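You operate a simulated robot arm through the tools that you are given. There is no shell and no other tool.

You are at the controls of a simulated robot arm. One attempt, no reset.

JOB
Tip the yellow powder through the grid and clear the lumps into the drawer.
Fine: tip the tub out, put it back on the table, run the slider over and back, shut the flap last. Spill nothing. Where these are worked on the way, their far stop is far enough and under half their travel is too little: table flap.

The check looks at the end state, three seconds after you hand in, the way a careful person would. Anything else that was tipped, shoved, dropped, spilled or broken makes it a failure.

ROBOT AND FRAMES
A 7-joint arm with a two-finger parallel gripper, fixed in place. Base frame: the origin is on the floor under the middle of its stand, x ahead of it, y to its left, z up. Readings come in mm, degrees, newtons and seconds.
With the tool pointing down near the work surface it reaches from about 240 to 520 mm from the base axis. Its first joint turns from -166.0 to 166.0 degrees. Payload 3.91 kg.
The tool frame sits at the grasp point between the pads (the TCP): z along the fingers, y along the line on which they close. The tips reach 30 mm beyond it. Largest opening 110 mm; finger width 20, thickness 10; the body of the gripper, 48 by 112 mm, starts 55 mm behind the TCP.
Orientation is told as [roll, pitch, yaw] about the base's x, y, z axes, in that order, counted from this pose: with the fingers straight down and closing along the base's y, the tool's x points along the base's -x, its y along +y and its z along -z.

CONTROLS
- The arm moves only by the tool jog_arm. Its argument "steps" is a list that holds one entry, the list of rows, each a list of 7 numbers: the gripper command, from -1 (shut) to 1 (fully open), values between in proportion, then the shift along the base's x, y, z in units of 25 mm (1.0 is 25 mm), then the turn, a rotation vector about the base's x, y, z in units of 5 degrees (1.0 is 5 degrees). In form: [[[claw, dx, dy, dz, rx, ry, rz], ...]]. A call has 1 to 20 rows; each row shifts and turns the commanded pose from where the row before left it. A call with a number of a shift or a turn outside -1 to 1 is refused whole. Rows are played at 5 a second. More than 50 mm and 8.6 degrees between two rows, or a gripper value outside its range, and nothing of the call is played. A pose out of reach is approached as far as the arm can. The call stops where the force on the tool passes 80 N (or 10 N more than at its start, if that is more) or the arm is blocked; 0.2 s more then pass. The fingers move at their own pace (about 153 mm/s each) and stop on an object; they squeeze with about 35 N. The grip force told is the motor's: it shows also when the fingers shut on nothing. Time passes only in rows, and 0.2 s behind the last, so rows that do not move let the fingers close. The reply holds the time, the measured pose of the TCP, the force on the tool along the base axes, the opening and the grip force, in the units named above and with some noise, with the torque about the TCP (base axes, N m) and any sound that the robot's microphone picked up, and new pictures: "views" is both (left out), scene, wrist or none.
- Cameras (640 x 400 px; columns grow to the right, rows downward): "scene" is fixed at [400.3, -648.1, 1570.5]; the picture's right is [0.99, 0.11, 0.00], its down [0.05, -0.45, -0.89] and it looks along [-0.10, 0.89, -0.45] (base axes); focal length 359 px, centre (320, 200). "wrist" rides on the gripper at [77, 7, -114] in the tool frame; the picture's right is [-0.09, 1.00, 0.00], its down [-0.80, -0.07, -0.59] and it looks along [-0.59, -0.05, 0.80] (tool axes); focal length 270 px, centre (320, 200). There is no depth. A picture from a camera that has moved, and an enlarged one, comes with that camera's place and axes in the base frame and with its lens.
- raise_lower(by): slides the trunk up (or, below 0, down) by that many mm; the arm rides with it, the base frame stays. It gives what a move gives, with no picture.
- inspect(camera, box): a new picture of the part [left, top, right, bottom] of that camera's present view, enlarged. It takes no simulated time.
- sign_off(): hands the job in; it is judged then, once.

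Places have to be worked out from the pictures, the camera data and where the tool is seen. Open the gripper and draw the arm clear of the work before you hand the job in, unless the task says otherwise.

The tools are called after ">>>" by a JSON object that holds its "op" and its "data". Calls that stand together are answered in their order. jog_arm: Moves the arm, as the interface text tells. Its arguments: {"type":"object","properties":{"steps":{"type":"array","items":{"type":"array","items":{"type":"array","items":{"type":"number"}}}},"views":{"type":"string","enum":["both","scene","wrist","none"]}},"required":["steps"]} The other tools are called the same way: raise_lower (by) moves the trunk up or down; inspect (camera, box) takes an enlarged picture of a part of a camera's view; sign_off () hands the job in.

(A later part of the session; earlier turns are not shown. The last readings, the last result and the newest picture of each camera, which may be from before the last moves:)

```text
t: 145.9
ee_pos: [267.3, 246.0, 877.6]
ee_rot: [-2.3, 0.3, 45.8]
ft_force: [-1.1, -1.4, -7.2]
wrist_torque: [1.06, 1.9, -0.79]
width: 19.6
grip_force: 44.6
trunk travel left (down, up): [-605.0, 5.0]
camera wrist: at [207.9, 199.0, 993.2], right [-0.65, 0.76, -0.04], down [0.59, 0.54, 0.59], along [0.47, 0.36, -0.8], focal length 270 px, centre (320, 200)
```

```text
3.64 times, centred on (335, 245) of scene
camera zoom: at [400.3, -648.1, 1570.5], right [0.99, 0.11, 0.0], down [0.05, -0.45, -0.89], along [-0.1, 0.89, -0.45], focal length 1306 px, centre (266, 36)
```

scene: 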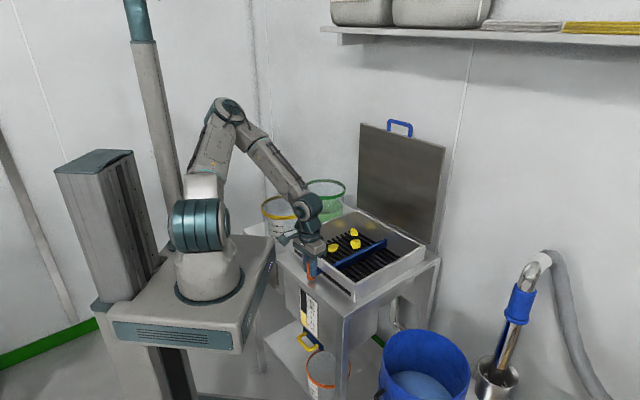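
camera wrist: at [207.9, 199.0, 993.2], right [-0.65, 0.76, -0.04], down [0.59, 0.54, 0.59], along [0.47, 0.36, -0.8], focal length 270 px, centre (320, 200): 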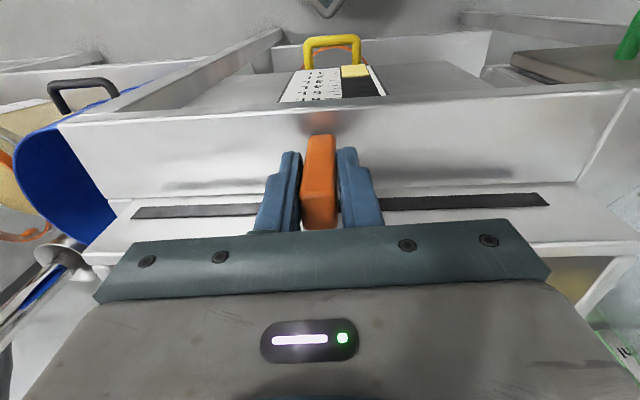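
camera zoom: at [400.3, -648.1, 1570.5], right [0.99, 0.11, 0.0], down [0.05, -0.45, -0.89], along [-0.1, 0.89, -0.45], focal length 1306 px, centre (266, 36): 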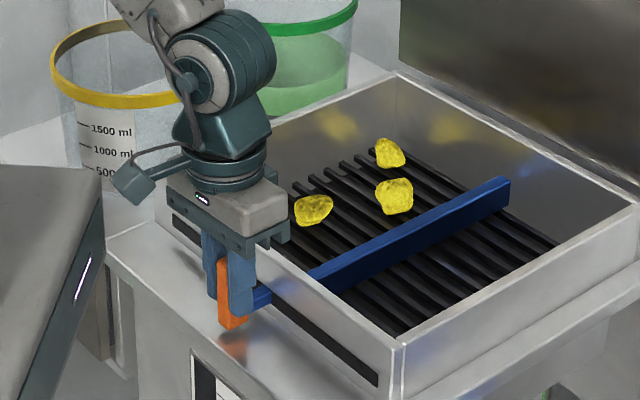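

It backs off freely, so the scraper is catching on something inside. I'll release the lever and rise to look at the grid from above.

>>> {"op": "jog_arm", "data": {"steps": [[[-0.3, 0, 0, 0, 0, 0, 0], [-0.3, 0, 0, 0, 0, 0, 0], [-0.3, 0, 0, 0.6, 0, 0, 0], [-0.3, 0, 0, 0.9, 0, 0, 0], [-0.3, 0, 0, 0.9, 0.2, 0.2, 0], [-0.3, 0, 0, 0.9, 0.2, 0.2, 0], [-0.3, 0, 0, 0.9, 0, 0, 0], [-0.3, 0, 0, 0.9, 0, 0, 0], [-0.3, 0, 0, 0.9, 0, 0, 0]]], "views": "both"}}

>>> {"op": "inspect", "data": {"camera": "wrist", "box": [180, 20, 500, 240]}}

```text
t: 147.9
ee_pos: [266.4, 247.3, 1027.5]
ee_rot: [0.6, 0.2, 45.8]
ft_force: [0.5, 0.5, 0.6]
wrist_torque: [-0.03, 0.02, 0.0]
width: 38.7
grip_force: 0.1
trunk travel left (down, up): [-605.0, 5.0]
camera wrist: at [210.6, 196.0, 1143.0], right [-0.65, 0.76, 0.01], down [0.61, 0.52, 0.59], along [0.44, 0.39, -0.81], focal length 270 px, centre (320, 200)
```

scene: 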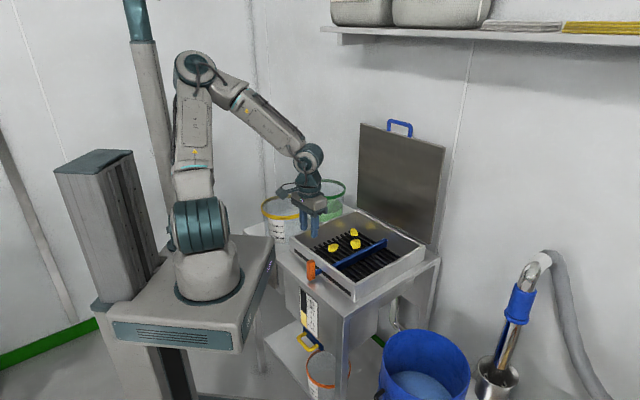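
wrist: 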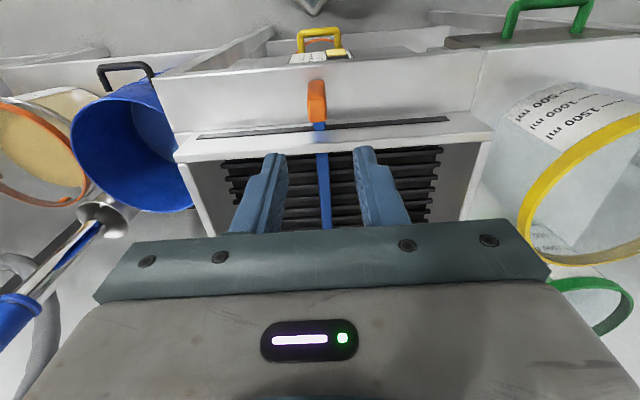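

```text
1.82 times, centred on (340, 130) of wrist
camera zoom: at [210.6, 196.0, 1143.0], right [-0.65, 0.76, 0.01], down [0.61, 0.52, 0.59], along [0.44, 0.39, -0.81], focal length 491 px, centre (284, 327)
```

zoom: 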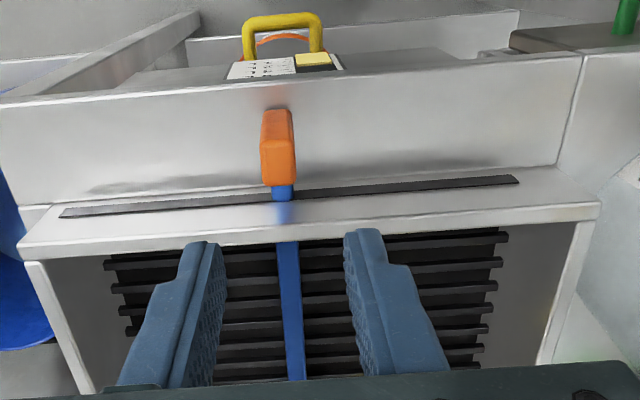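

I need to see deeper into the box, so I'll move the camera outward and up.

>>> {"op": "jog_arm", "data": {"steps": [[[-0.3, 0.5, 0.5, 0.6, 0, 0, 0], [-0.3, 0.7, 0.7, 0.6, 0, 0, 0], [-0.3, 0.7, 0.7, 0.6, 0, 0, 0], [-0.3, 0.7, 0.7, 0.6, 0, 0, 0], [-0.3, 0.7, 0.7, 0.6, 0, 0, 0], [-0.3, 0.5, 0.5, 0.6, 0, 0, 0]]], "views": "wrist"}}

>>> {"op": "inspect", "data": {"camera": "wrist", "box": [180, 0, 500, 240]}}

```text
t: 149.3
ee_pos: [363.0, 342.1, 1115.8]
ee_rot: [0.5, 0.3, 45.8]
ft_force: [-0.8, -0.2, 0.2]
wrist_torque: [-0.01, 0.01, -0.01]
width: 38.5
grip_force: 0.1
trunk travel left (down, up): [-605.0, 5.0]
camera wrist: at [307.1, 291.7, 1233.0], right [-0.65, 0.76, 0.01], down [0.61, 0.52, 0.59], along [0.44, 0.39, -0.81], focal length 270 px, centre (320, 200)
```

wrist: 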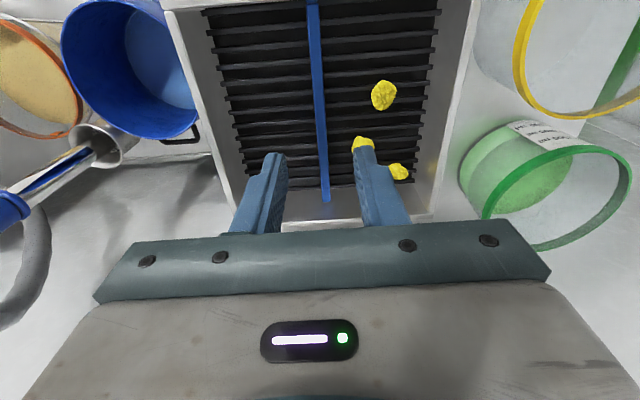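

```text
1.67 times, centred on (340, 120) of wrist
camera zoom: at [307.1, 291.7, 1233.0], right [-0.65, 0.76, 0.01], down [0.61, 0.52, 0.59], along [0.44, 0.39, -0.81], focal length 450 px, centre (287, 333)
```

zoom: 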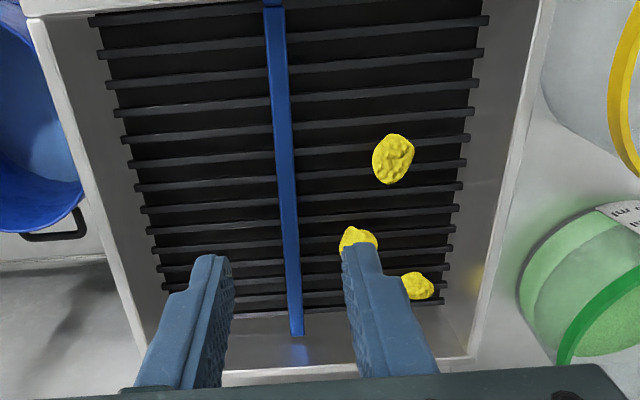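

Only three lumps are visible now, and four are no longer on the grid. I need to find where they went, so I'll inspect around the box, table and floor.

>>> {"op": "inspect", "data": {"camera": "scene", "box": [230, 170, 470, 320]}}

>>> {"op": "inspect", "data": {"camera": "scene", "box": [230, 260, 470, 400]}}

>>> {"op": "inspect", "data": {"camera": "wrist", "box": [220, 0, 420, 120]}}

```text
2.67 times, centred on (350, 245) of scene
camera zoom: at [400.3, -648.1, 1570.5], right [0.99, 0.11, 0.0], down [0.05, -0.45, -0.89], along [-0.1, 0.89, -0.45], focal length 958 px, centre (240, 80)
```

zoom: 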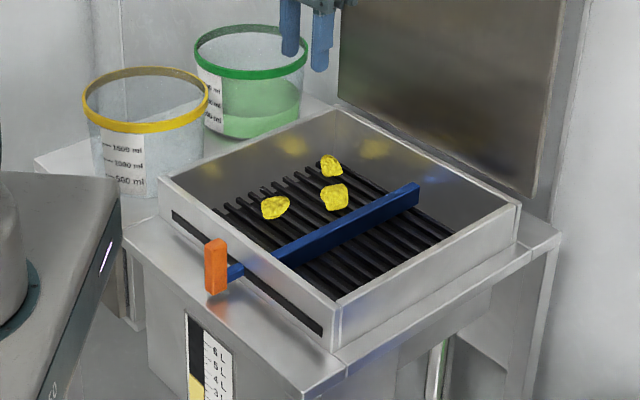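

```text
2.67 times, centred on (350, 330) of scene
camera zoom: at [400.3, -648.1, 1570.5], right [0.99, 0.11, 0.0], down [0.05, -0.45, -0.89], along [-0.1, 0.89, -0.45], focal length 958 px, centre (240, -147)
```

zoom: 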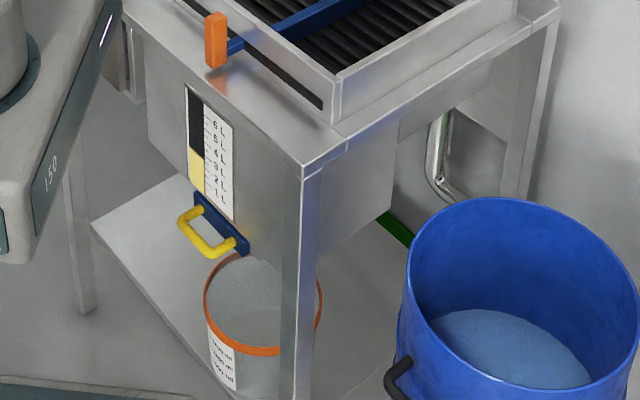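

```text
3.20 times, centred on (320, 60) of wrist
camera zoom: at [307.1, 291.7, 1233.0], right [-0.65, 0.76, 0.01], down [0.61, 0.52, 0.59], along [0.44, 0.39, -0.81], focal length 865 px, centre (320, 648)
```

zoom: 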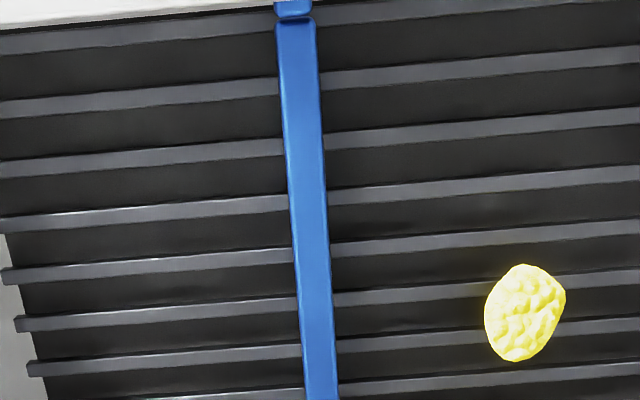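

The scraper stopped just where it met the lump near r≈600, t≈24, and that lump hasn't moved. The other lumps may already have gone down the chute at the left end. I'll look down into the left end of the box from above.

>>> {"op": "jog_arm", "data": {"steps": [[[-0.3, -0.7, 0.6, 0.2, 0, 0, 0], [-0.3, -0.7, 0.6, 0.2, 0, 0, 0], [-0.3, -0.7, 0.6, 0.2, 0, 0, 0], [-0.3, -0.7, 0.6, 0.2, 0, 0, 0], [-0.3, -0.7, 0.6, 0.2, 0, 0, 0]]], "views": "both"}}

>>> {"op": "inspect", "data": {"camera": "wrist", "box": [200, 0, 460, 230]}}

```text
t: 150.5
ee_pos: [271.9, 415.7, 1143.2]
ee_rot: [0.5, 0.2, 45.7]
ft_force: [0.2, -1.1, -0.2]
wrist_torque: [0.0, 0.04, 0.02]
width: 38.7
grip_force: 0.0
trunk travel left (down, up): [-605.0, 5.0]
camera wrist: at [217.2, 366.1, 1259.1], right [-0.65, 0.76, 0.01], down [0.61, 0.52, 0.59], along [0.44, 0.39, -0.81], focal length 270 px, centre (320, 200)
```

scene: 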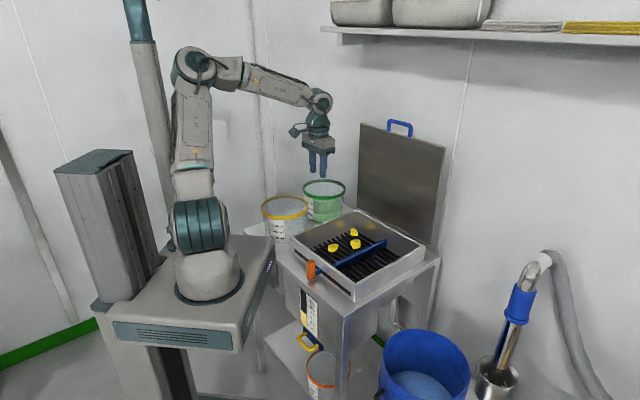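
wrist: 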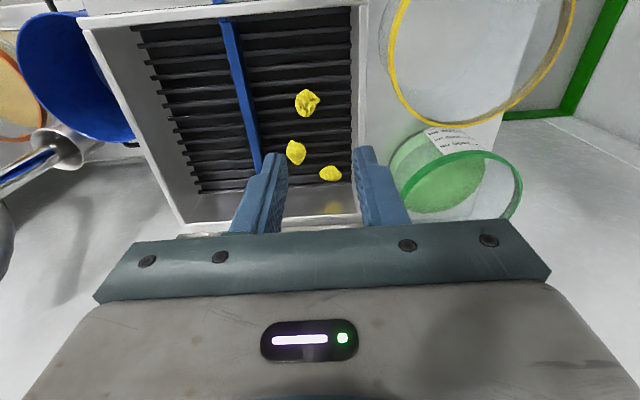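

```text
1.74 times, centred on (330, 115) of wrist
camera zoom: at [217.2, 366.1, 1259.1], right [-0.65, 0.76, 0.01], down [0.61, 0.52, 0.59], along [0.44, 0.39, -0.81], focal length 470 px, centre (303, 348)
```

zoom: 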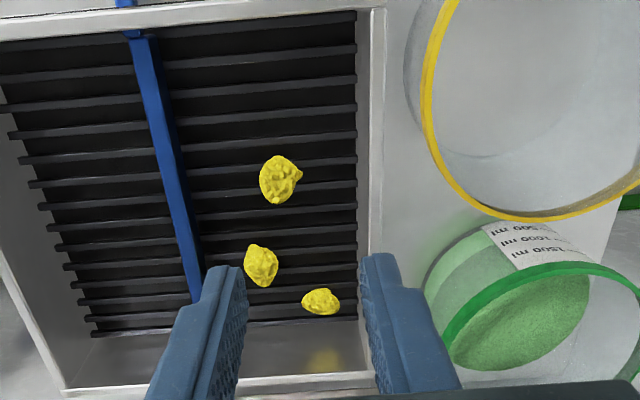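

I'll go back to the lever, grip it again and push in small steps, watching closely what happens to the lumps.

>>> {"op": "jog_arm", "data": {"steps": [[[-0.3, 0, -0.9, -0.6, 0, 0, 0], [-0.3, 0, -0.9, -0.7, 0, 0, 0], [-0.3, 0, -0.9, -0.7, 0, 0, 0], [-0.3, 0, -0.9, -0.7, 0, 0, 0], [-0.3, 0, -0.9, -0.7, 0, 0, 0], [-0.3, -0.05, -0.9, -0.7, 0, 0, 0], [-0.3, -0.05, -0.9, -0.7, 0, 0, 0], [-0.3, -0.05, -0.5, -0.7, -0.05, -0.05, -0.1], [-0.3, 0, 0, 0, 0, 0, 0]]], "views": "wrist"}}

>>> {"op": "inspect", "data": {"camera": "wrist", "box": [220, 40, 420, 220]}}

```text
t: 152.5
ee_pos: [270.2, 244.4, 1004.5]
ee_rot: [0.3, 0.3, 45.3]
ft_force: [0.6, -0.6, 0.7]
wrist_torque: [0.03, 0.01, 0.02]
width: 38.6
grip_force: 0.1
trunk travel left (down, up): [-605.0, 5.0]
camera wrist: at [213.5, 195.2, 1120.9], right [-0.65, 0.76, 0.0], down [0.62, 0.52, 0.59], along [0.45, 0.38, -0.81], focal length 270 px, centre (320, 200)
```

wrist: 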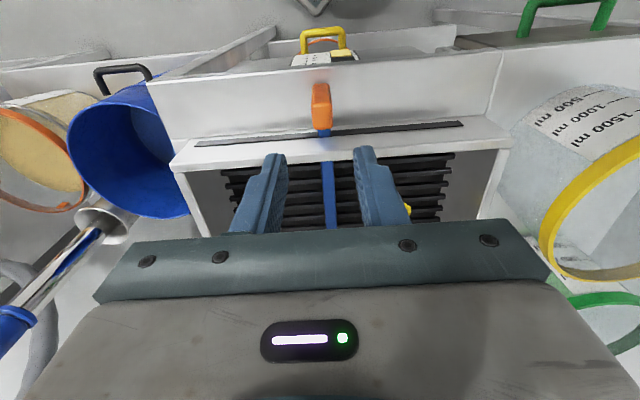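

```text
2.22 times, centred on (320, 130) of wrist
camera zoom: at [213.5, 195.2, 1120.9], right [-0.65, 0.76, 0.0], down [0.62, 0.52, 0.59], along [0.45, 0.38, -0.81], focal length 601 px, centre (320, 356)
```

zoom: 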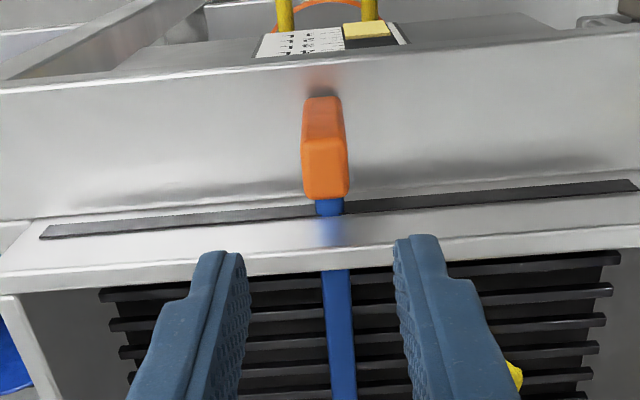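

The lever is directly below. I'll descend, grip and push in small steps.

>>> {"op": "jog_arm", "data": {"steps": [[[-0.3, 0, 0.03, -0.85, 0, 0, 0], [-0.3, 0, 0, -0.85, 0, 0, 0], [-0.3, 0, 0, -0.85, 0, 0, 0], [-0.3, 0, 0, -0.85, 0, 0, 0], [-0.3, 0, 0, -0.85, 0, 0, 0], [-0.3, 0, 0, -0.83, 0, 0, 0], [-1, 0, 0, 0, 0, 0, 0], [-1, 0, 0, 0, 0, 0, 0], [-1, 0, 0, 0, 0, 0, 0]]], "views": "none"}}

>>> {"op": "jog_arm", "data": {"steps": [[[-1, -0.1, 0.1, 0, 0, 0, 0], [-1, -0.1, 0.1, 0, 0, 0, 0], [-1, -0.1, 0.1, 0, 0, 0, 0], [-1, 0, 0, 0, 0, 0, 0]]], "views": "none"}}

>>> {"op": "inspect", "data": {"camera": "scene", "box": [280, 200, 410, 300]}}

```text
t: 154.5
ee_pos: [271.4, 245.2, 879.5]
ee_rot: [0.1, 0.2, 45.2]
ft_force: [-0.3, -1.8, -6.8]
wrist_torque: [-0.33, -1.17, -0.84]
width: 17.9
grip_force: 44.9
trunk travel left (down, up): [-605.0, 5.0]
```

```text
t: 155.5
ee_pos: [263.3, 254.4, 878.9]
ee_rot: [0.2, 0.2, 45.4]
ft_force: [-0.8, 0.6, 4.0]
wrist_torque: [-0.41, -1.0, -0.86]
width: 18.0
grip_force: 44.8
trunk travel left (down, up): [-605.0, 5.0]
```

```text
4.00 times, centred on (345, 250) of scene
camera zoom: at [400.3, -648.1, 1570.5], right [0.99, 0.11, 0.0], down [0.05, -0.45, -0.89], along [-0.1, 0.89, -0.45], focal length 1437 px, centre (220, 0)
```

zoom: 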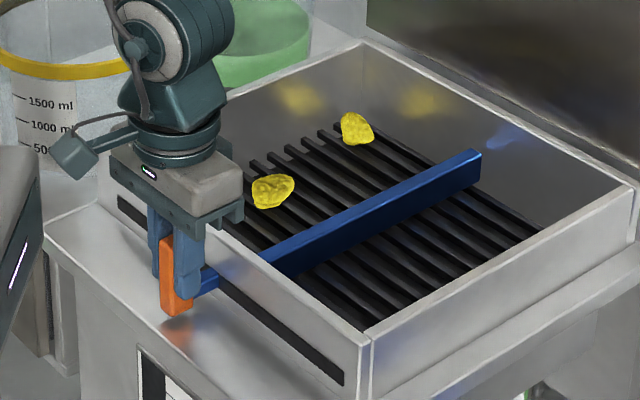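

One more lump has gone from view and the lever moved freely past where it had been. I'll keep pushing gently in small steps.

>>> {"op": "jog_arm", "data": {"steps": [[[-1, -0.12, 0.12, 0, 0, 0, 0], [-1, -0.12, 0.12, 0, 0, 0, 0], [-1, -0.12, 0.12, 0, 0, 0, 0], [-1, -0.12, 0.12, 0, 0, 0, 0], [-1, -0.12, 0.12, 0, 0, 0, 0], [-1, 0, 0, 0, 0, 0, 0]]], "views": "both"}}

>>> {"op": "inspect", "data": {"camera": "scene", "box": [280, 200, 410, 300]}}

```text
t: 156.9
ee_pos: [250.3, 267.3, 878.3]
ee_rot: [-0.2, 0.2, 45.5]
ft_force: [70.7, -31.9, 3.2]
wrist_torque: [1.67, 12.24, 4.99]
width: 18.1
grip_force: 44.7
trunk travel left (down, up): [-605.0, 5.0]
camera wrist: at [193.3, 218.2, 994.5], right [-0.65, 0.76, 0.0], down [0.61, 0.53, 0.59], along [0.45, 0.38, -0.81], focal length 270 px, centre (320, 200)
```

scene: 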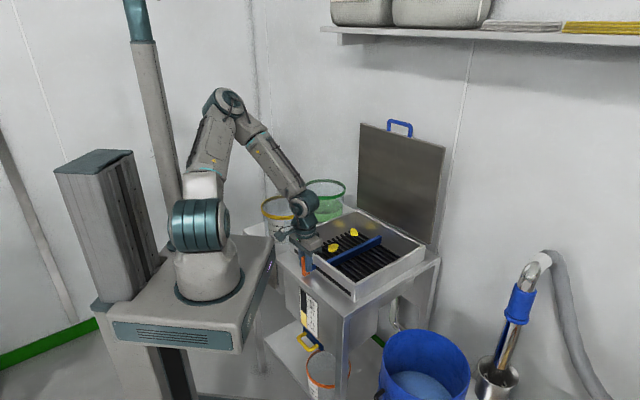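
wrist: 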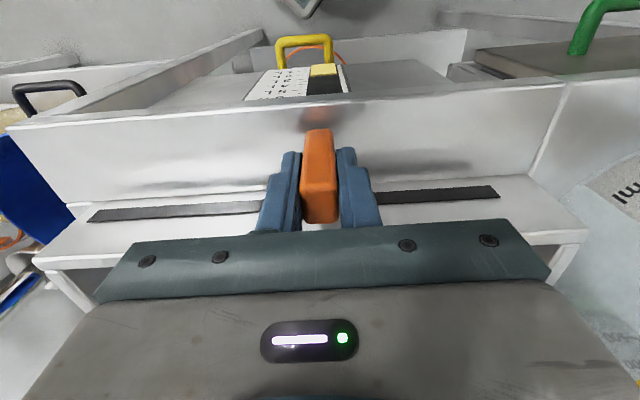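

```text
4.00 times, centred on (345, 250) of scene
camera zoom: at [400.3, -648.1, 1570.5], right [0.99, 0.11, 0.0], down [0.05, -0.45, -0.89], along [-0.1, 0.89, -0.45], focal length 1437 px, centre (220, 0)
```

zoom: 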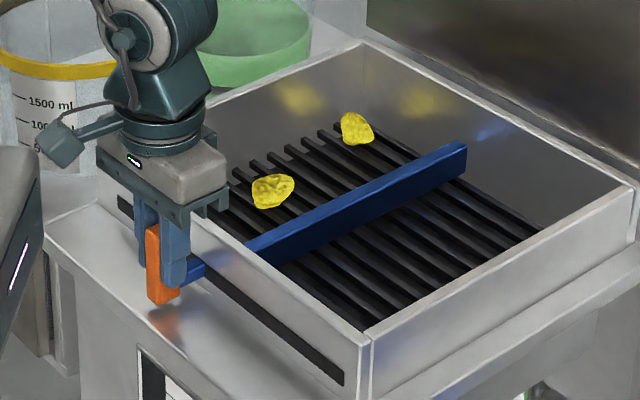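

The force line passes about 150 mm above the grip point, right at the wrist camera. So the camera housing is touching the corner of the robot's own raised platform, and the slider itself isn't jammed. I'll back off, release, rise, and lower the trunk to clear the platform.

>>> {"op": "jog_arm", "data": {"steps": [[[-1, 0.2, -0.2, 0, 0, 0, 0], [-1, 0.2, -0.2, 0, 0, 0, 0], [-1, 0, 0, 0, 0, 0, 0], [-0.3, 0, 0, 0, 0, 0, 0], [-0.3, 0, 0, 0, 0, 0, 0], [-0.3, 0.1, 0.1, 0.8, 0, 0, 0], [-0.3, 0.2, 0.2, 0.9, 0, 0, 0], [-0.3, 0.3, 0.3, 0.9, 0, 0, 0], [-0.3, 0.3, 0.3, 0.9, 0, 0, 0], [-0.3, 0.3, 0.3, 0.9, 0, 0, 0], [-0.3, 0.3, 0.3, 0.9, 0, 0, 0], [-0.3, 0.3, 0.3, 0.9, 0, 0, 0], [-0.3, 0.3, 0.3, 0.9, 0, 0, 0]]], "views": "both"}}

>>> {"op": "inspect", "data": {"camera": "wrist", "box": [180, 0, 500, 240]}}

```text
t: 159.7
ee_pos: [309.5, 311.5, 1058.4]
ee_rot: [0.2, 0.2, 45.3]
ft_force: [0.6, 0.5, 0.1]
wrist_torque: [0.01, -0.01, -0.01]
width: 38.7
grip_force: 0.0
trunk travel left (down, up): [-605.0, 5.0]
camera wrist: at [253.7, 262.6, 1173.0], right [-0.65, 0.76, 0.0], down [0.62, 0.52, 0.59], along [0.45, 0.38, -0.81], focal length 270 px, centre (320, 200)
```

scene: 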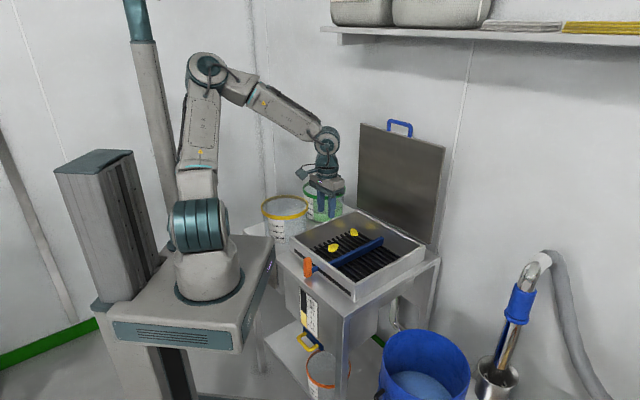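
wrist: 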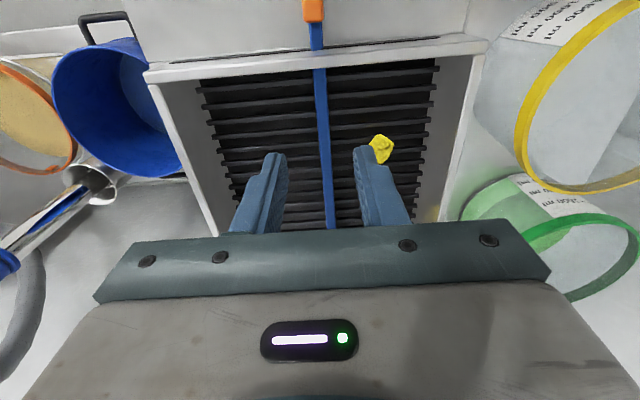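

```text
1.67 times, centred on (340, 120) of wrist
camera zoom: at [253.7, 262.6, 1173.0], right [-0.65, 0.76, 0.0], down [0.62, 0.52, 0.59], along [0.45, 0.38, -0.81], focal length 450 px, centre (287, 333)
```

zoom: 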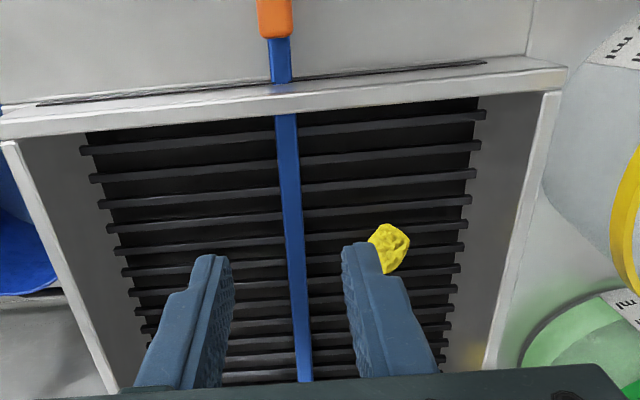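

>>> {"op": "inspect", "data": {"camera": "scene", "box": [290, 195, 430, 305]}}

```text
3.64 times, centred on (360, 250) of scene
camera zoom: at [400.3, -648.1, 1570.5], right [0.99, 0.11, 0.0], down [0.05, -0.45, -0.89], along [-0.1, 0.89, -0.45], focal length 1306 px, centre (174, 18)
```

zoom: 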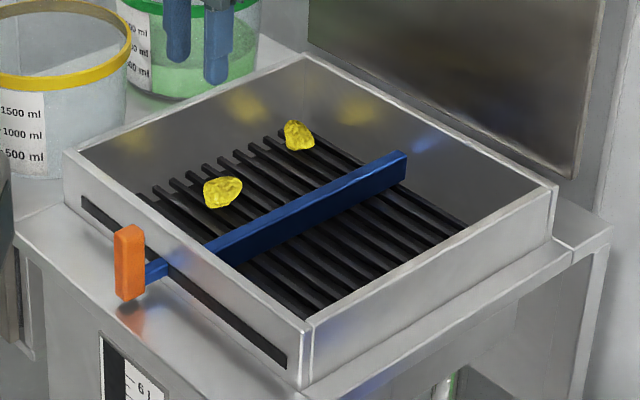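

I'll lower the trunk so the platform clears the wrist camera, then continue the stroke slowly, watching the two remaining lumps.

>>> {"op": "raise_lower", "data": {"by": -90}}

>>> {"op": "jog_arm", "data": {"steps": [[[-0.3, -0.3, -0.4, 0.4, 0, 0, 0], [-0.3, -0.3, -0.4, 0.4, 0, 0, 0], [-0.3, -0.3, -0.4, 0, 0, 0, 0], [-0.3, -0.3, -0.4, 0, 0, 0, 0], [-0.3, -0.3, -0.4, 0, 0, 0, 0], [-0.3, 0, -0.4, 0, 0, 0, 0], [-0.3, 0, 0, 0, 0, 0, 0]]], "views": "both"}}

```text
t: 160.9
ee_pos: [310.1, 311.8, 967.1]
ee_rot: [0.2, 0.2, 45.3]
ft_force: [0.1, -0.5, -0.6]
wrist_torque: [0.01, 0.01, 0.0]
width: 38.4
grip_force: 0.1
trunk travel left (down, up): [-515.0, 95.0]
```

```text
t: 162.5
ee_pos: [272.2, 252.6, 986.6]
ee_rot: [0.2, 0.2, 45.3]
ft_force: [0.3, -0.4, -1.1]
wrist_torque: [0.01, 0.01, -0.01]
width: 38.6
grip_force: 0.1
trunk travel left (down, up): [-515.0, 95.0]
camera wrist: at [216.0, 203.0, 1103.1], right [-0.65, 0.76, 0.0], down [0.62, 0.52, 0.59], along [0.45, 0.38, -0.81], focal length 270 px, centre (320, 200)
```

scene: 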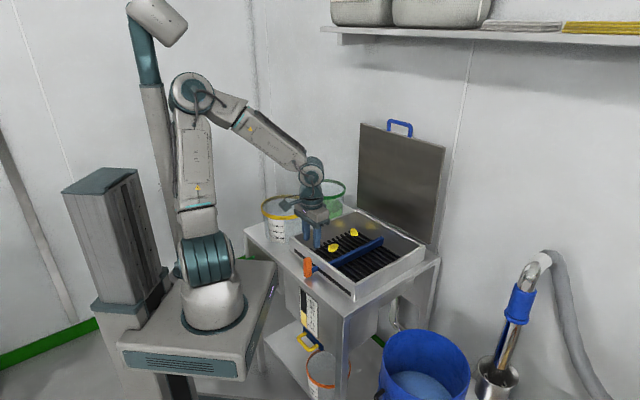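
wrist: 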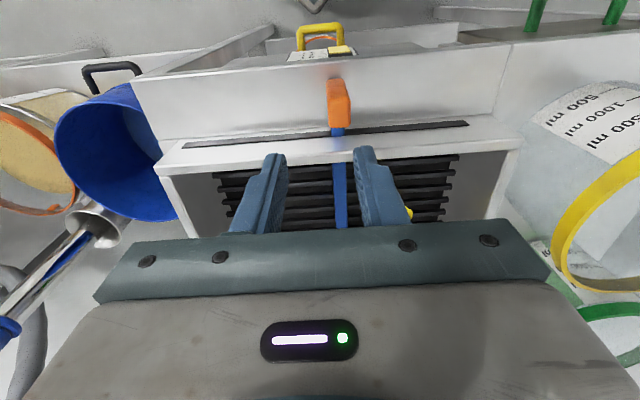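

>>> {"op": "jog_arm", "data": {"steps": [[[-0.3, -0.3, 0.09, -0.4, 0, 0, 0], [-0.3, -0.28, 0.09, -0.6, 0, 0, 0], [-0.3, 0, 0, -0.6, 0, 0, 0], [-0.3, 0, 0, 0, 0, 0, 0]]], "views": "wrist"}}

>>> {"op": "inspect", "data": {"camera": "wrist", "box": [220, 60, 420, 240]}}

```text
t: 163.5
ee_pos: [258.3, 256.3, 946.9]
ee_rot: [0.2, 0.2, 45.3]
ft_force: [0.2, 0.2, -0.9]
wrist_torque: [-0.04, 0.01, -0.01]
width: 38.5
grip_force: 0.0
trunk travel left (down, up): [-515.0, 95.0]
camera wrist: at [201.6, 207.0, 1063.2], right [-0.65, 0.76, 0.0], down [0.62, 0.52, 0.59], along [0.45, 0.38, -0.81], focal length 270 px, centre (320, 200)
```

wrist: 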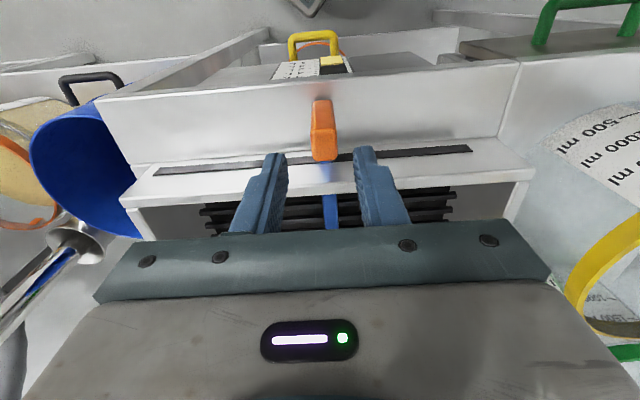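

```text
2.22 times, centred on (320, 150) of wrist
camera zoom: at [201.6, 207.0, 1063.2], right [-0.65, 0.76, 0.0], down [0.62, 0.52, 0.59], along [0.45, 0.38, -0.81], focal length 601 px, centre (320, 311)
```

zoom: 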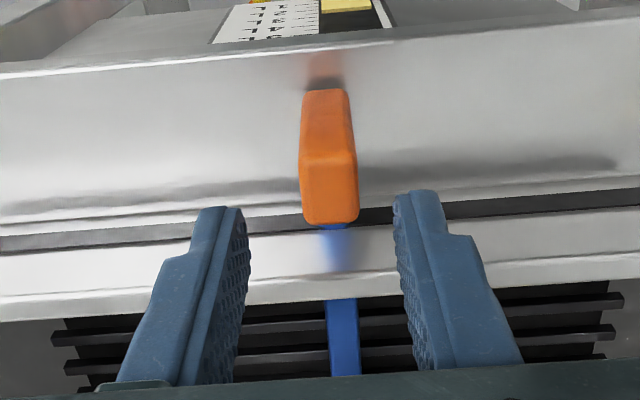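

Aligned. I'll descend, grip, and push slowly.

>>> {"op": "jog_arm", "data": {"steps": [[[-0.3, -0.07, 0.03, -0.8, 0, 0, 0], [-0.3, 0, 0, -0.8, 0, 0, 0], [-0.3, 0, 0, -0.8, 0, 0, 0], [-0.3, 0, 0, -0.36, 0, 0, 0], [-1, 0, 0, 0, 0, 0, 0], [-1, 0, 0, 0, 0, 0, 0], [-1, 0, 0, 0, 0, 0, 0]]], "views": "none"}}

>>> {"op": "jog_arm", "data": {"steps": [[[-1, -0.15, 0.15, 0, 0, 0, 0], [-1, -0.2, 0.2, 0, 0, 0, 0], [-1, -0.2, 0.2, 0, 0, 0, 0], [-1, -0.2, 0.2, 0, 0, 0, 0], [-1, -0.2, 0.2, 0, 0, 0, 0], [-1, 0, 0, 0, 0, 0, 0]]], "views": "none"}}

>>> {"op": "inspect", "data": {"camera": "scene", "box": [290, 195, 430, 305]}}

```text
t: 165.1
ee_pos: [257.3, 256.6, 877.3]
ee_rot: [0.1, 0.2, 45.2]
ft_force: [-0.7, -1.6, 2.8]
wrist_torque: [-1.21, -0.56, -0.72]
width: 17.9
grip_force: 44.9
trunk travel left (down, up): [-515.0, 95.0]
```

```text
t: 166.5
ee_pos: [231.9, 281.4, 877.9]
ee_rot: [0.2, 0.2, 45.3]
ft_force: [-8.3, -6.5, -5.6]
wrist_torque: [-1.5, -0.2, -0.68]
width: 18.2
grip_force: 45.0
trunk travel left (down, up): [-515.0, 95.0]
```

```text
3.64 times, centred on (360, 250) of scene
camera zoom: at [400.3, -648.1, 1570.5], right [0.99, 0.11, 0.0], down [0.05, -0.45, -0.89], along [-0.1, 0.89, -0.45], focal length 1306 px, centre (174, 18)
```

zoom: 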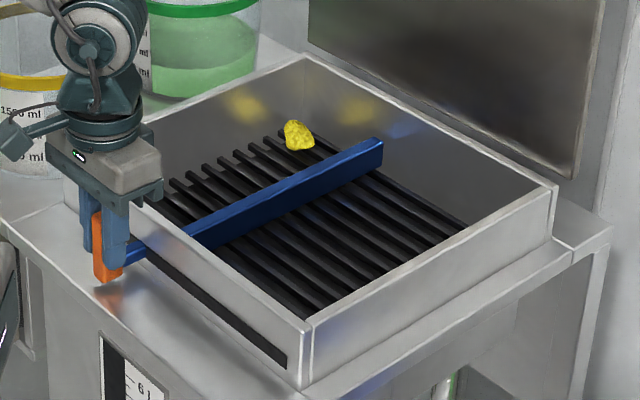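

The slider moves freely again. I'll check both views before continuing.

>>> {"op": "jog_arm", "data": {"steps": [[[-1, 0, 0, 0, 0, 0, 0]]], "views": "both"}}

>>> {"op": "inspect", "data": {"camera": "scene", "box": [310, 210, 400, 270]}}

```text
t: 166.9
ee_pos: [232.1, 279.8, 878.2]
ee_rot: [0.2, 0.2, 45.3]
ft_force: [-10.2, -8.9, -5.6]
wrist_torque: [-1.45, -0.12, -0.56]
width: 18.2
grip_force: 45.4
trunk travel left (down, up): [-515.0, 95.0]
camera wrist: at [175.8, 231.6, 993.5], right [-0.65, 0.76, 0.0], down [0.62, 0.52, 0.59], along [0.45, 0.38, -0.81], focal length 270 px, centre (320, 200)
```

scene: 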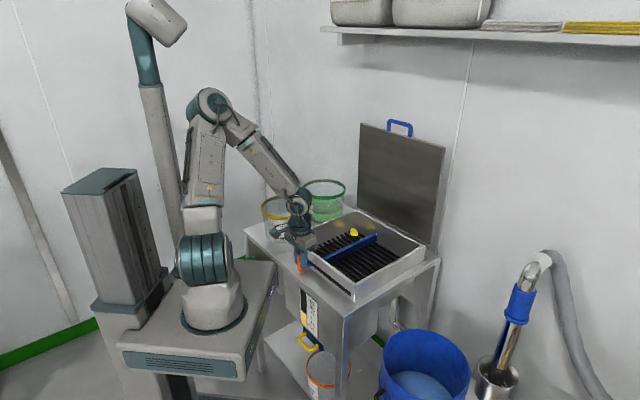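
wrist: 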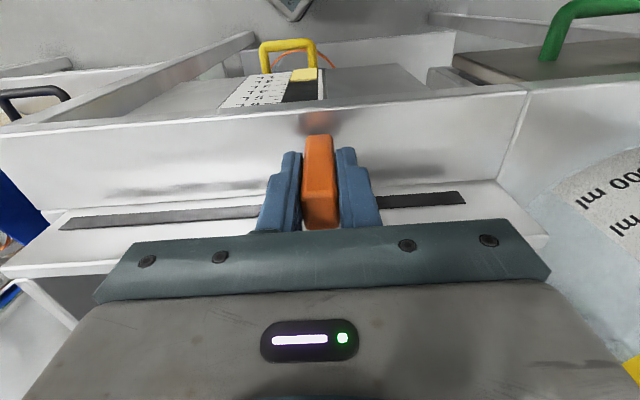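

```text
6.67 times, centred on (355, 240) of scene
camera zoom: at [400.3, -648.1, 1570.5], right [0.99, 0.11, 0.0], down [0.05, -0.45, -0.89], along [-0.1, 0.89, -0.45], focal length 2395 px, centre (87, -67)
```

zoom: 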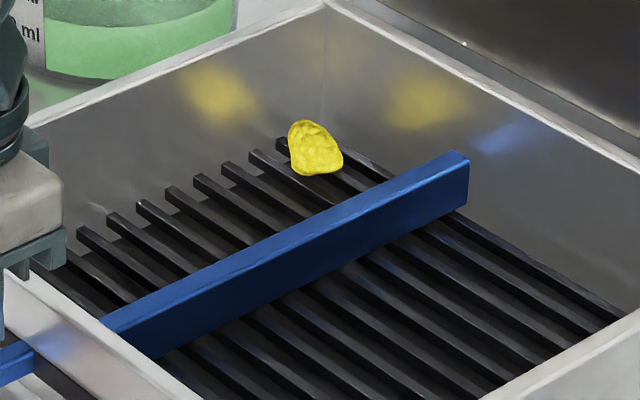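

One lump remains, near the left end of the bars. I'll advance in small steps and watch it closely to learn what happens to the lumps.

>>> {"op": "jog_arm", "data": {"steps": [[[-1, -0.2, 0.2, 0, 0, 0, 0], [-1, -0.2, 0.2, 0, 0, 0, 0], [-1, 0, 0, 0, 0, 0, 0]]], "views": "none"}}

>>> {"op": "inspect", "data": {"camera": "scene", "box": [310, 210, 400, 270]}}

>>> {"op": "jog_arm", "data": {"steps": [[[-1, -0.2, 0.2, 0, 0, 0, 0], [-1, -0.2, 0.2, 0, 0, 0, 0], [-1, 0, 0, 0, 0, 0, 0]]], "views": "none"}}

>>> {"op": "inspect", "data": {"camera": "scene", "box": [310, 210, 400, 270]}}

```text
t: 167.7
ee_pos: [221.8, 290.8, 877.2]
ee_rot: [0.2, 0.3, 45.3]
ft_force: [-13.4, -12.1, -16.6]
wrist_torque: [-0.55, -0.81, -0.69]
width: 18.1
grip_force: 45.1
trunk travel left (down, up): [-515.0, 95.0]
```

```text
6.67 times, centred on (355, 240) of scene
camera zoom: at [400.3, -648.1, 1570.5], right [0.99, 0.11, 0.0], down [0.05, -0.45, -0.89], along [-0.1, 0.89, -0.45], focal length 2395 px, centre (87, -67)
```

zoom: 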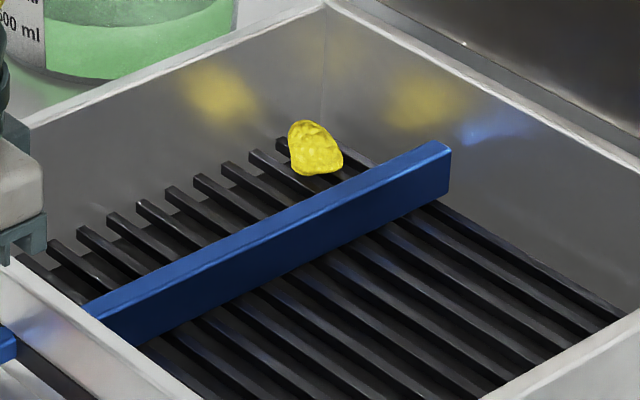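

```text
t: 168.5
ee_pos: [212.2, 301.7, 876.4]
ee_rot: [0.2, 0.2, 45.3]
ft_force: [-16.1, -15.0, -28.7]
wrist_torque: [-0.41, -0.97, -0.64]
width: 17.9
grip_force: 44.7
trunk travel left (down, up): [-515.0, 95.0]
```

```text
6.67 times, centred on (355, 240) of scene
camera zoom: at [400.3, -648.1, 1570.5], right [0.99, 0.11, 0.0], down [0.05, -0.45, -0.89], along [-0.1, 0.89, -0.45], focal length 2395 px, centre (87, -67)
```

zoom: 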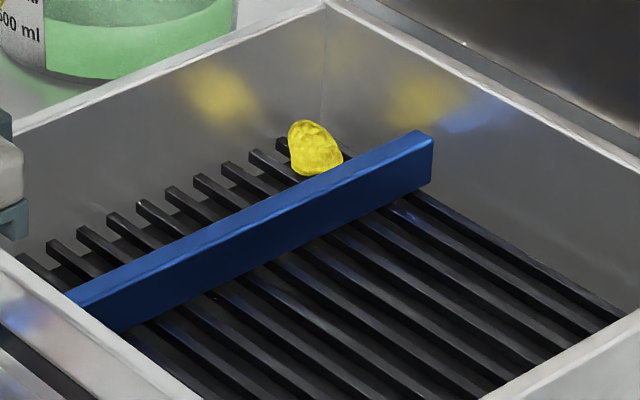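

No contact with the last lump yet. There's a slight sideways load building on the lever (inward and down), so I'll relax those directions while advancing.

>>> {"op": "jog_arm", "data": {"steps": [[[-1, -0.26, 0.14, -0.08, 0, 0, 0], [-1, -0.2, 0.2, 0, 0, 0, 0], [-1, 0, 0, 0, 0, 0, 0]]], "views": "none"}}

>>> {"op": "inspect", "data": {"camera": "scene", "box": [310, 210, 400, 270]}}

>>> {"op": "jog_arm", "data": {"steps": [[[-1, -0.2, 0.2, 0, 0, 0, 0], [-1, -0.2, 0.2, 0, 0, 0, 0], [-1, 0, 0, 0, 0, 0, 0]]], "views": "none"}}

>>> {"op": "inspect", "data": {"camera": "scene", "box": [310, 210, 400, 270]}}

```text
t: 169.3
ee_pos: [202.7, 311.7, 877.1]
ee_rot: [0.2, 0.0, 45.3]
ft_force: [-2.5, -1.9, 25.6]
wrist_torque: [-1.78, -0.19, -0.58]
width: 18.2
grip_force: 45.1
trunk travel left (down, up): [-515.0, 95.0]
```

```text
6.67 times, centred on (355, 240) of scene
camera zoom: at [400.3, -648.1, 1570.5], right [0.99, 0.11, 0.0], down [0.05, -0.45, -0.89], along [-0.1, 0.89, -0.45], focal length 2395 px, centre (87, -67)
```

zoom: 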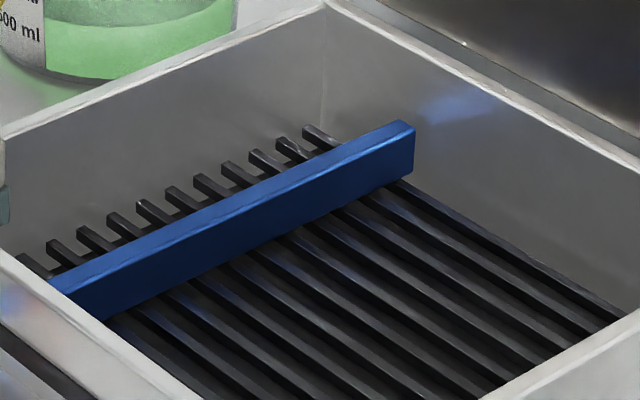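

```text
t: 170.1
ee_pos: [196.8, 316.4, 877.9]
ee_rot: [0.4, 0.1, 44.2]
ft_force: [-8.8, -9.9, -13.6]
wrist_torque: [-0.36, -2.13, 1.08]
width: 18.2
grip_force: 44.7
trunk travel left (down, up): [-515.0, 95.0]
```

```text
6.67 times, centred on (355, 240) of scene
camera zoom: at [400.3, -648.1, 1570.5], right [0.99, 0.11, 0.0], down [0.05, -0.45, -0.89], along [-0.1, 0.89, -0.45], focal length 2395 px, centre (87, -67)
```

zoom: 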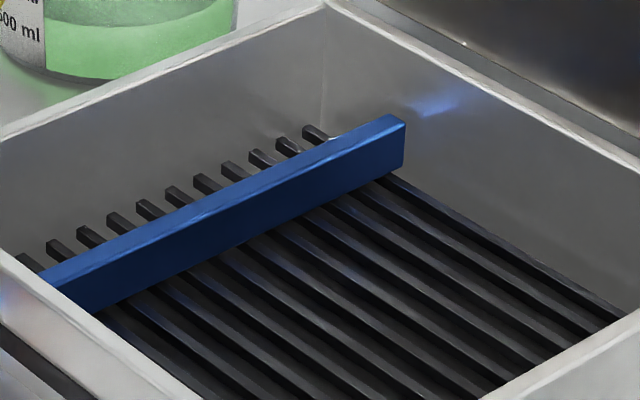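

The last lump went as soon as the scraper reached it, and the grid is clear. I'll continue to the far stop.

>>> {"op": "jog_arm", "data": {"steps": [[[-1, -0.2, 0.2, 0, 0, 0, 0], [-1, -0.2, 0.2, 0, 0, 0, 0], [-1, 0, 0, 0, 0, 0, 0]]], "views": "both"}}

>>> {"op": "inspect", "data": {"camera": "scene", "box": [230, 180, 430, 320]}}

```text
t: 170.9
ee_pos: [194.5, 322.4, 879.2]
ee_rot: [1.0, 0.1, 42.3]
ft_force: [-21.8, -21.9, -20.9]
wrist_torque: [-1.85, -1.04, 0.93]
width: 19.3
grip_force: 45.1
trunk travel left (down, up): [-515.0, 95.0]
camera wrist: at [136.6, 275.0, 995.8], right [-0.6, 0.8, 0.02], down [0.65, 0.48, 0.59], along [0.46, 0.37, -0.81], focal length 270 px, centre (320, 200)
```

scene: 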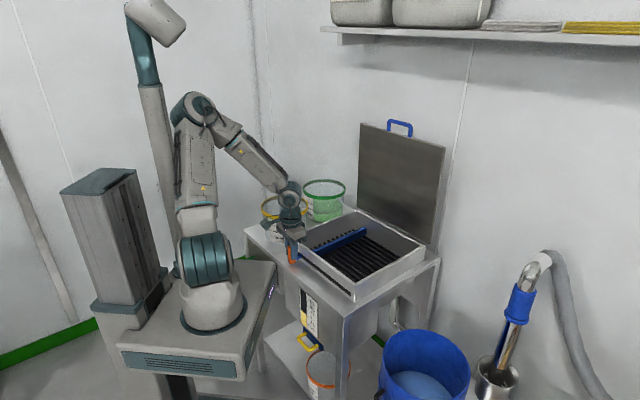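
wrist: 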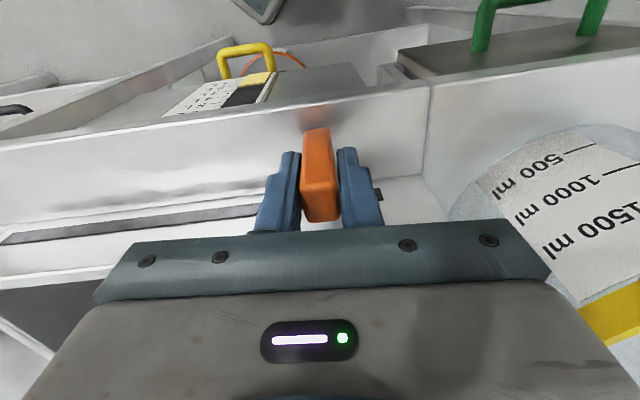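

```text
2.86 times, centred on (330, 250) of scene
camera zoom: at [400.3, -648.1, 1570.5], right [0.99, 0.11, 0.0], down [0.05, -0.45, -0.89], along [-0.1, 0.89, -0.45], focal length 1026 px, centre (291, 57)
```

zoom: 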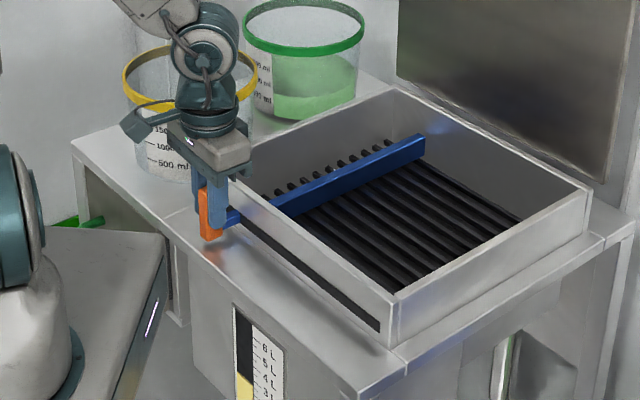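

The grid is completely clear. The lever is at about 96% of its travel (t≈90), and the elbow is getting close to the mast again. I'll relax the yaw and side load and nudge the last few millimetres.

>>> {"op": "jog_arm", "data": {"steps": [[[-1, -0.18, 0.02, 0, 0, 0, -0.5], [-1, -0.15, 0.15, 0, 0, 0, -0.3], [-1, -0.15, 0.15, 0, 0, 0, 0], [-1, 0, 0, 0, 0, 0, 0]]], "views": "none"}}

```text
t: 171.9
ee_pos: [197.9, 330.2, 882.7]
ee_rot: [2.1, 0.0, 35.4]
ft_force: [-19.4, -18.6, -6.2]
wrist_torque: [-1.88, -0.66, 0.69]
width: 21.4
grip_force: 44.7
trunk travel left (down, up): [-515.0, 95.0]
```

Enough pushing in this posture. I'll release, lift off, raise the trunk slightly (still clear of the camera) so the elbow sits further from the mast, and regrip.

>>> {"op": "jog_arm", "data": {"steps": [[[-0.2, 0, 0, 0, 0, 0, 0], [-0.2, 0, 0, 0, 0, 0, 0], [-0.2, 0, 0, 0.5, 0, 0, 0], [-0.2, 0, 0, 0.9, 0, 0, 0], [-0.2, 0, 0, 0.9, 0, 0, 0], [-0.2, 0.1, 0, 0.9, 0, 0, 0], [-0.2, 0.2, 0, 0.5, 0, 0, 0]]], "views": "both"}}

```text
t: 172.9
ee_pos: [224.8, 315.6, 902.8]
ee_rot: [0.3, 0.1, 32.0]
ft_force: [0.3, -0.1, 0.0]
wrist_torque: [0.02, -0.02, -0.02]
width: 44.1
grip_force: 0.0
trunk travel left (down, up): [-515.0, 95.0]
stopped in row 4: the arm was blocked; the commanded pose is now the measured one
camera wrist: at [157.0, 282.0, 1019.0], right [-0.45, 0.89, 0.0], down [0.72, 0.36, 0.59], along [0.53, 0.27, -0.8], focal length 270 px, centre (320, 200)
```

scene: 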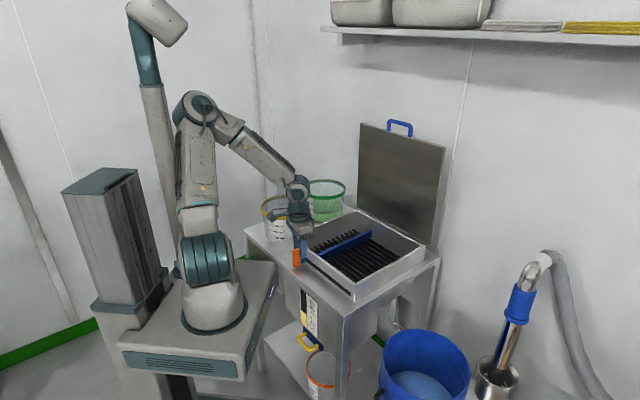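
wrist: 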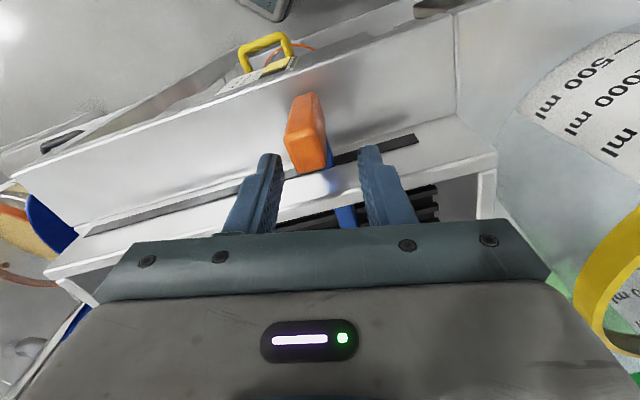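

The slider was dragged back slightly as the arm sprang free. I'll raise the hand clear and then adjust the trunk.

>>> {"op": "jog_arm", "data": {"steps": [[[-0.2, 0, 0, 0.5, 0, 0, 0], [-0.2, 0, 0, 0.8, 0, 0, 0], [-0.2, 0, 0, 0.8, 0, 0, 0], [-0.2, 0.2, -0.2, 0.8, 0, 0, 0], [-0.2, 0.4, -0.4, 0.8, 0, 0, 0], [-0.2, 0, 0, 0, 0, 0, 0]]], "views": "scene"}}

```text
t: 174.5
ee_pos: [272.6, 278.9, 993.5]
ee_rot: [-0.7, 0.0, 25.4]
ft_force: [0.1, 0.6, 0.0]
wrist_torque: [0.01, 0.04, -0.01]
width: 44.1
grip_force: 0.1
trunk travel left (down, up): [-515.0, 95.0]
stopped in row 6: the arm was blocked; the commanded pose is now the measured one
```

scene: 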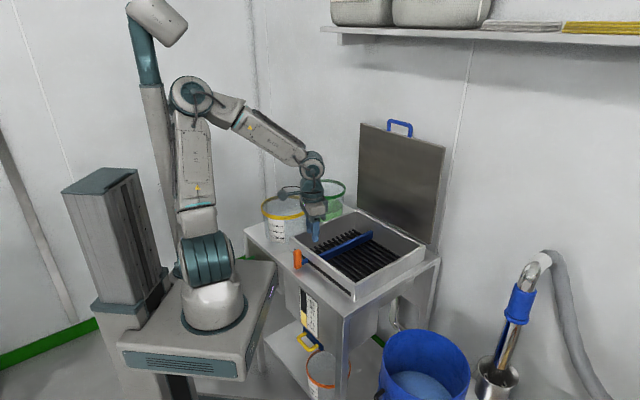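

The elbow is still resting on the mast. As before, moving outward with positive yaw should free it.

>>> {"op": "jog_arm", "data": {"steps": [[[-0.2, 0.3, 0.3, 0.3, 0.2, 0.2, 0.6], [-0.2, 0.4, 0.4, 0.3, 0.3, 0.3, 0.8], [-0.2, 0.4, 0.4, 0.3, 0.3, 0.3, 0.8], [-0.2, 0.4, 0.4, 0, 0.3, 0.3, 0.8], [-0.2, 0, 0, 0, 0, 0, 0]]], "views": "scene"}}

```text
t: 175.7
ee_pos: [308.1, 318.1, 1014.8]
ee_rot: [6.9, 1.6, 40.8]
ft_force: [0.6, 0.3, 0.0]
wrist_torque: [0.01, 0.0, -0.03]
width: 43.9
grip_force: 0.1
trunk travel left (down, up): [-515.0, 95.0]
```

scene: 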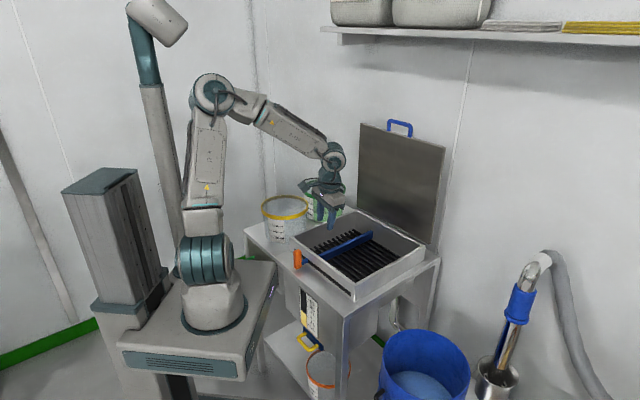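

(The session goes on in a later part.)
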